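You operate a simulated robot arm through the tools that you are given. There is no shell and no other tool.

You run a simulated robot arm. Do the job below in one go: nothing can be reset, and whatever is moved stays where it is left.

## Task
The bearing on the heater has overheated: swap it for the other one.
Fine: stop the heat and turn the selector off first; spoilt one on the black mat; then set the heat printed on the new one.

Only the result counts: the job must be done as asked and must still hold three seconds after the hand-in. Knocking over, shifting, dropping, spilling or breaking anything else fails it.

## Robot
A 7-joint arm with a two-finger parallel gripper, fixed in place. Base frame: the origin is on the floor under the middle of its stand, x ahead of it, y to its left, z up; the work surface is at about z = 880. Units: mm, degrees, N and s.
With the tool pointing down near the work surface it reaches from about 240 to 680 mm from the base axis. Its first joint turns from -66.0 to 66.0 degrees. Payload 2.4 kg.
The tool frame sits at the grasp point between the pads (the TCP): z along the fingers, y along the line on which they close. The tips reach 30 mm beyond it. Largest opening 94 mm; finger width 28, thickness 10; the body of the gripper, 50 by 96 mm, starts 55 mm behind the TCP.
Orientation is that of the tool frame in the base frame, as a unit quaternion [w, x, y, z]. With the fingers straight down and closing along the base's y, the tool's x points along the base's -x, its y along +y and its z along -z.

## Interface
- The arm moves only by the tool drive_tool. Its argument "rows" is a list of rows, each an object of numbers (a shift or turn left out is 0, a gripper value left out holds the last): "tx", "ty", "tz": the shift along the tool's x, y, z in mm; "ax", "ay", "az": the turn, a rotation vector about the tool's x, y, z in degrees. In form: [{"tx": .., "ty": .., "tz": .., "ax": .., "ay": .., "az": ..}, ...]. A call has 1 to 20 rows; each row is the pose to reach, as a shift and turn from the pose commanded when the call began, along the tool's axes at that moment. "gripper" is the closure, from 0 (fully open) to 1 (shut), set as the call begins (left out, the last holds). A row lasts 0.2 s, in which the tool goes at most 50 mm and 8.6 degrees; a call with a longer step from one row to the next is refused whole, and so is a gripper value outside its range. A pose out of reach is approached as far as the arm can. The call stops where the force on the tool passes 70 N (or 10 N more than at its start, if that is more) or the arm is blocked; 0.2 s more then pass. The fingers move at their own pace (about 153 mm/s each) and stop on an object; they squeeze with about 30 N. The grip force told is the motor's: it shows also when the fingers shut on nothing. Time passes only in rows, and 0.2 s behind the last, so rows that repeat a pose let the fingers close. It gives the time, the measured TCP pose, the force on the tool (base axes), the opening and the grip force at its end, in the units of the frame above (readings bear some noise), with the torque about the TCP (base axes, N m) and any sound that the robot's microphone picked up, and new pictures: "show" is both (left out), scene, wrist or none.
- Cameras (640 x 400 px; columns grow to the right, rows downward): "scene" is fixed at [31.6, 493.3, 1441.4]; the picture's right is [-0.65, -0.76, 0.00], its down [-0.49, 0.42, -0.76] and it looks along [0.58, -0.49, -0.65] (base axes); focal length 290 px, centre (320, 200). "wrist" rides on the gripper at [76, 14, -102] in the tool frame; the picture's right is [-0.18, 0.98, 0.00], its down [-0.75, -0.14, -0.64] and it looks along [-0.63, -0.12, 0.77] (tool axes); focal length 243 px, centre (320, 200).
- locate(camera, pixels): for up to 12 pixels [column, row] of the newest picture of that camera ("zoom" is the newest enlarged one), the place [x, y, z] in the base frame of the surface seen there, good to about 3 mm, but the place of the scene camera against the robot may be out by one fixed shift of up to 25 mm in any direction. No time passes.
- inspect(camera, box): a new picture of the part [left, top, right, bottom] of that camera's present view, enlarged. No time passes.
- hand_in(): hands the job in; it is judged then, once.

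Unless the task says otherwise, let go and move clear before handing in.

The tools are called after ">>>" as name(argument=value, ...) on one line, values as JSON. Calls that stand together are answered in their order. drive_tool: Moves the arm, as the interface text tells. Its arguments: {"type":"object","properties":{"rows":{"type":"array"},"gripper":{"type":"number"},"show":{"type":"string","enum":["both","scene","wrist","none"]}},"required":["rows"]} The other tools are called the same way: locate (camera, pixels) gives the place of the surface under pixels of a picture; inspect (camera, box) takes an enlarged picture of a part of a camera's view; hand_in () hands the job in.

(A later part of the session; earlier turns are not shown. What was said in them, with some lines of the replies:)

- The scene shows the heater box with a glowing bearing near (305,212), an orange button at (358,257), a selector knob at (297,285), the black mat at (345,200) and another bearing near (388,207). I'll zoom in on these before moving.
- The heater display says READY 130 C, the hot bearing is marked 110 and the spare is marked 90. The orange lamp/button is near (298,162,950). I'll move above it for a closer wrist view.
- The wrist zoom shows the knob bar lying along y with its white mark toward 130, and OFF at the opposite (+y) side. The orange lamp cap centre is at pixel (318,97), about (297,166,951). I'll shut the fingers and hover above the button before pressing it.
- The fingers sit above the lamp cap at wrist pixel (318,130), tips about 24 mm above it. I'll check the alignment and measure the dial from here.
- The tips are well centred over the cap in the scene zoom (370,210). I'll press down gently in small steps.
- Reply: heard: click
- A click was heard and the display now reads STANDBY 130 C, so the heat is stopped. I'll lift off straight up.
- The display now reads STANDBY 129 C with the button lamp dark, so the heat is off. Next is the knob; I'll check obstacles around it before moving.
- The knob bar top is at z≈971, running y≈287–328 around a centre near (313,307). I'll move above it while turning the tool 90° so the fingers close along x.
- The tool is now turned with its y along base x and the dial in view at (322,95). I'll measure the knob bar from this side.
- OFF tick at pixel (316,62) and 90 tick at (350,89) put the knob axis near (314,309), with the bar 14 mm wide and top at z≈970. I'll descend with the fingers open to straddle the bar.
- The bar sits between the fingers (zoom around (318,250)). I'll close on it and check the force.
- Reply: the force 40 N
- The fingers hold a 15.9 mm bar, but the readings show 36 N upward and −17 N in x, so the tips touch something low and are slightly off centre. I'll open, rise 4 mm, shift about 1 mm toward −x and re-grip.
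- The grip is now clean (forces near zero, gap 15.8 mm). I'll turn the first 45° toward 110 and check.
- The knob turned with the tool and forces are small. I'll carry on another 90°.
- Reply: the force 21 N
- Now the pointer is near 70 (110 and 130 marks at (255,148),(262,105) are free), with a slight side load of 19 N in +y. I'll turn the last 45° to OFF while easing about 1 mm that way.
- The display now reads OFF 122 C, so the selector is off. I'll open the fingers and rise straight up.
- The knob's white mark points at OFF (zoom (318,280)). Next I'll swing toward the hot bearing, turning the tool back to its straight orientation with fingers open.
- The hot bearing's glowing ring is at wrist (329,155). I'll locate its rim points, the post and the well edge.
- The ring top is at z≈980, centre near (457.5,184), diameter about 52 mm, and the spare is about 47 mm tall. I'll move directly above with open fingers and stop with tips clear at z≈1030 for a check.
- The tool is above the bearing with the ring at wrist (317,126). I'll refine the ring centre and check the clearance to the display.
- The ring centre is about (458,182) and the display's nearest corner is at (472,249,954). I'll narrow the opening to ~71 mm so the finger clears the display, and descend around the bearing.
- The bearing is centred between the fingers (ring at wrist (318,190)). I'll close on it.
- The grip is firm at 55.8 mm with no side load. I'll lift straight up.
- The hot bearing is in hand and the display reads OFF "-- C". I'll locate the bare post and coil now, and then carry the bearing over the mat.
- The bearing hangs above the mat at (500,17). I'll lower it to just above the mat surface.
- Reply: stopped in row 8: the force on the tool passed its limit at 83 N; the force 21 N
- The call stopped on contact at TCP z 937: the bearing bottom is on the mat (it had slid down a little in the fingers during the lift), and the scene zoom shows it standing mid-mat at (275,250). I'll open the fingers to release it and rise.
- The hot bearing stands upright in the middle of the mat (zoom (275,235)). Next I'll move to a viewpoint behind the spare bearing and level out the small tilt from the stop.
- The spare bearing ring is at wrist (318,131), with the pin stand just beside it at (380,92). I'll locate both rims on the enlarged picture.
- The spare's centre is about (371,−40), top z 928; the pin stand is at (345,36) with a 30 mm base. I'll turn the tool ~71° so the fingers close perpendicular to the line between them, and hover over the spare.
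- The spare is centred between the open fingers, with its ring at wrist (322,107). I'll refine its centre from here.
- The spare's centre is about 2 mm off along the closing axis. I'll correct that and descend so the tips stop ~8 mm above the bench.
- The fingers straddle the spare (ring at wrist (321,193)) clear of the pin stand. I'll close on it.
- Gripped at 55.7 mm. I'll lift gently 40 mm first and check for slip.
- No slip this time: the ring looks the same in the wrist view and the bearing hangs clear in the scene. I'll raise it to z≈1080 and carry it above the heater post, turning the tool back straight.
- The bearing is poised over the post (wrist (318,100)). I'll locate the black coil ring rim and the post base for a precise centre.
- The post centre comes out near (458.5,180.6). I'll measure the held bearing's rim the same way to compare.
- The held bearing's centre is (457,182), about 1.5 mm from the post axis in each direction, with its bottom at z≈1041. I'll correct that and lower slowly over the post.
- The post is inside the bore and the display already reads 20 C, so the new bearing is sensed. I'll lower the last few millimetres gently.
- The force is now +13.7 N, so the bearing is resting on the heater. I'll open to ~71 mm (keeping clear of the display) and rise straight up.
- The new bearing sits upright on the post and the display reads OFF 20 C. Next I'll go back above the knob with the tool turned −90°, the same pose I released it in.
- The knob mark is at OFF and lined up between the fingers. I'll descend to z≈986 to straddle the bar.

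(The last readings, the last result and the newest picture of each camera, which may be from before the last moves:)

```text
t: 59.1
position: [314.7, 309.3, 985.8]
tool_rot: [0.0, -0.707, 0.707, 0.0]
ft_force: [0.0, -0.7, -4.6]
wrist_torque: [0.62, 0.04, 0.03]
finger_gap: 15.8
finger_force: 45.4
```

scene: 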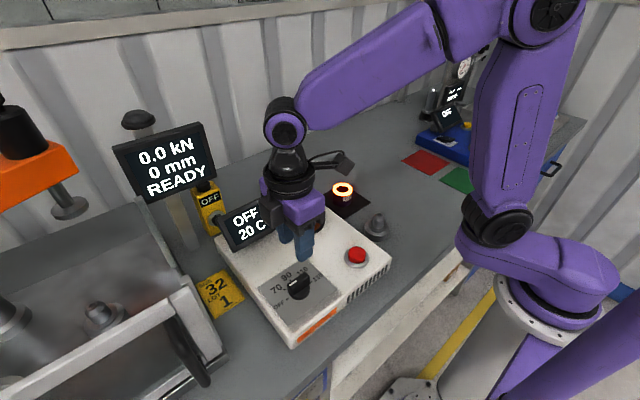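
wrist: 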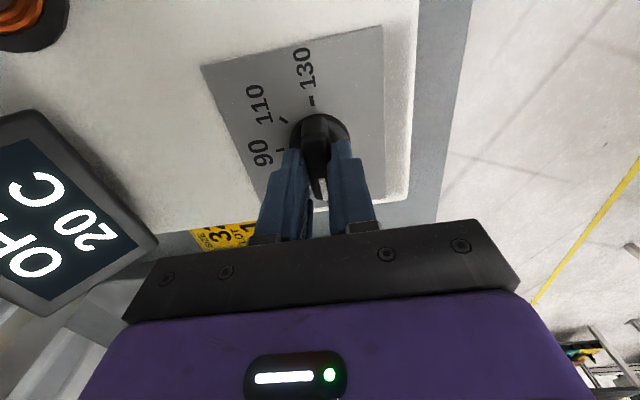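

Gripped at 15.8 mm with small forces. I'll turn +90° about the tool axis, from OFF through 70 to 90.

>>> drive_tool(rows=[{"az": 7.5}, {"az": 15}, {"az": 22.5}, {"az": 30}, {"az": 37.5}, {"az": 45}, {"az": 52.5}, {"az": 60}, {"az": 67.5}, {"az": 75}, {"az": 82.5}, {"az": 90}, {"az": 90}], gripper=1, show="both")

>>> inspect(camera="scene", box=[200, 180, 400, 320])

```text
t: 61.9
position: [314.7, 310.4, 986.4]
tool_rot: [0.001, 0.0, 1.0, -0.001]
ft_force: [-12.7, 4.4, -10.2]
wrist_torque: [0.12, 1.6, 0.01]
finger_gap: 15.6
finger_force: 45.1
```

scene: 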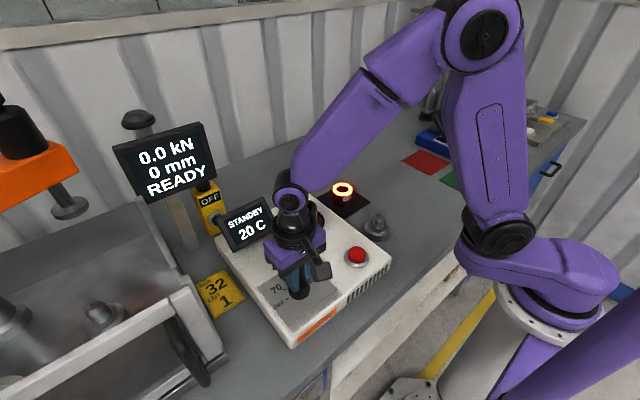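
wrist: 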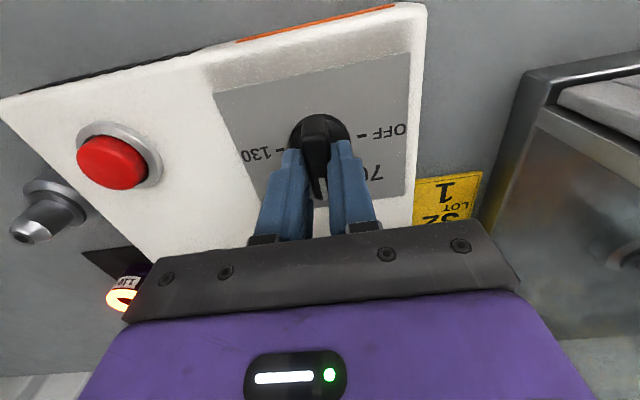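

```text
2.86 times, centred on (300, 250) of scene
```

zoom: 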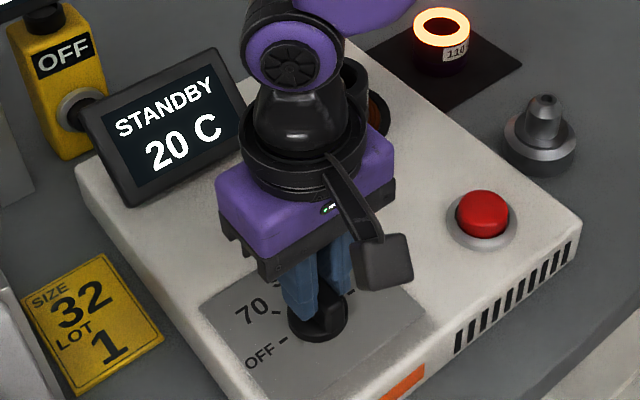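

The display now reads STANDBY 20 C with the pointer at 90. I'll release the knob, rise and check where its mark points.

>>> drive_tool(rows=[{"tz": 0}, {"tz": 0}, {"tz": -10}, {"tz": -30}, {"tz": -55}, {"tz": -85}, {"tz": -115}, {"tz": -135}, {"tz": -135}], gripper=0.6, show="both")

>>> inspect(camera="wrist", box=[240, 20, 420, 150])

>>> inspect(camera="scene", box=[200, 180, 400, 320])

```text
t: 63.9
position: [316.3, 310.5, 1122.2]
tool_rot: [0.0, 0.0, 1.0, 0.0]
ft_force: [0.3, 0.8, 0.6]
wrist_torque: [-0.01, 0.04, 0.04]
finger_gap: 37.8
finger_force: 0.0
```

scene: 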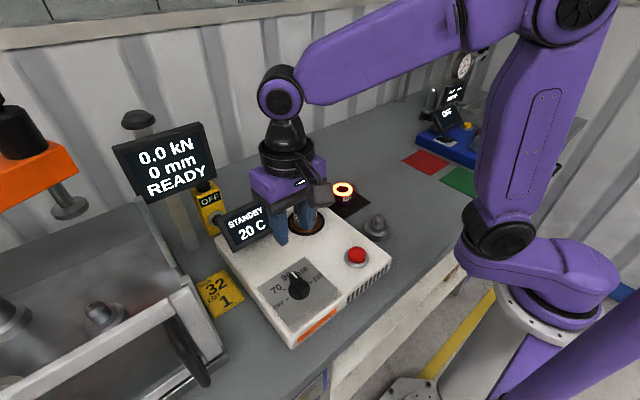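
wrist: 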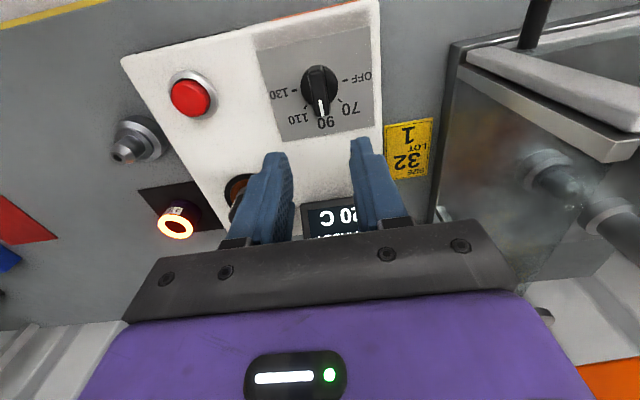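

```text
3.08 times, centred on (330, 85) of wrist
```

zoom: 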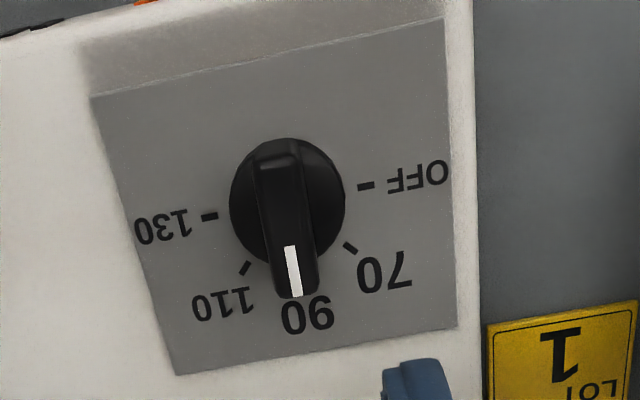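

```text
2.86 times, centred on (300, 250) of scene
```

zoom: 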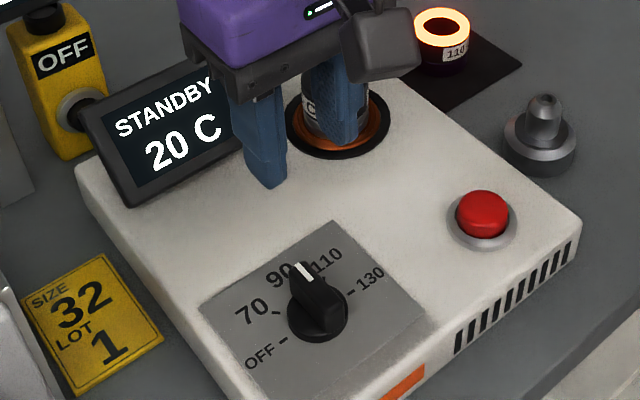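

The knob's mark points squarely at 90 (wrist zoom (293,270)) and the display reads STANDBY 20 C. You asked for the heat to be set, not started, so I'll leave the button alone and move the arm clear for a final check.

>>> drive_tool(rows=[{"tz": -20, "ty": -10}, {"tz": -45, "ty": -30}, {"tz": -70, "ty": -60}, {"tz": -90, "ty": -95}, {"tz": -105, "ty": -130}, {"tz": -105, "ty": -165}, {"tz": -105, "ty": -200}, {"tz": -105, "ty": -230}, {"tz": -105, "ty": -250}, {"tz": -105, "ty": -250}], gripper=0.1, show="both")

>>> inspect(camera="scene", box=[200, 160, 420, 330])

>>> inspect(camera="scene", box=[270, 170, 390, 250])

```text
t: 66.1
position: [316.9, 58.5, 1226.2]
tool_rot: [0.0, 0.0, 1.0, 0.0]
ft_force: [0.4, 0.1, 0.5]
wrist_torque: [-0.01, -0.03, 0.01]
finger_gap: 84.6
finger_force: 0.1
```

scene: 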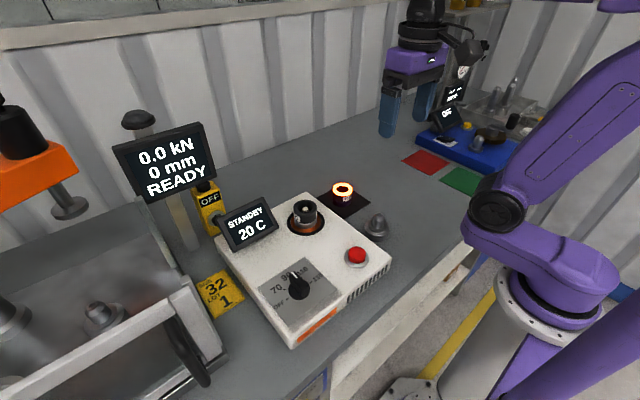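
wrist: 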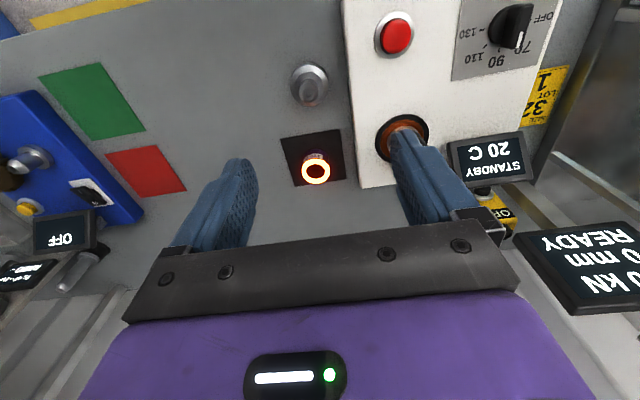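

```text
2.35 times, centred on (310, 245) of scene
```

zoom: 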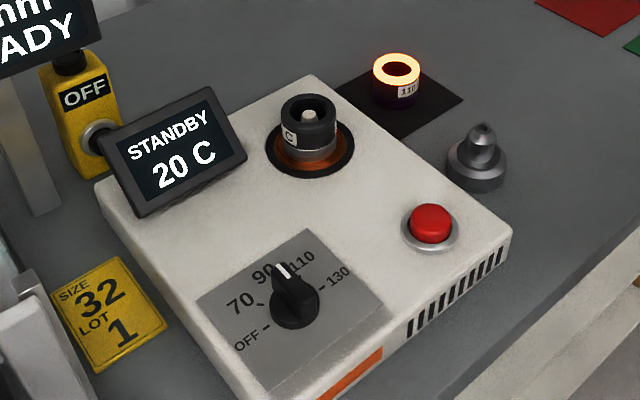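

```text
5.00 times, centred on (330, 210) of scene
```

zoom: 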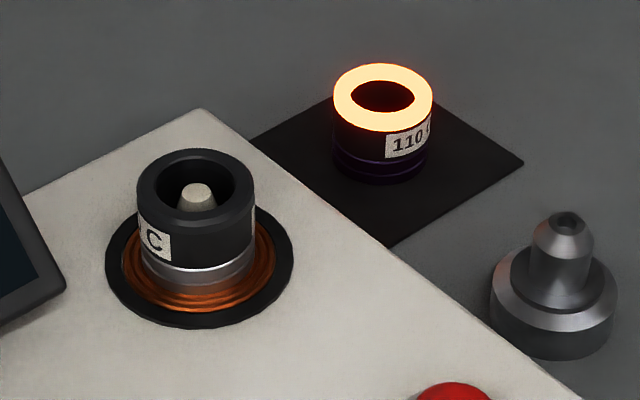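

The new bearing marked 90 C sits square on the post. The spoilt 110 one stands upright on the black mat. The selector is at 90 with the display on STANDBY 20 C, the pin stand is where it was, and the arm is clear. I'm handing in.

>>> hand_in()

```text
The job is handed in.
```

The swap is done and handed in, but the new bearing is not heating yet. You asked for the heat to be set, not started, so I left the start button alone. The hand-in tool didn't say whether it passed.

- **Heat and selector:** I pressed the button first, which changed the display from READY to STANDBY. Then I turned the selector from 130 to OFF before touching the bearing.
- **Spoilt bearing:** the 110 C one stands upright in the middle of the black mat. It slid about 17 mm down in the fingers as I lifted it, and it met the mat harder than I intended (83 N). It looks undamaged.
- **New bearing:** the 90 C one is on the heater post.
- **Setting:** the selector is at 90, and the display reads STANDBY 20 C.

The final pictures showed nothing else moved, and the arm is clear.
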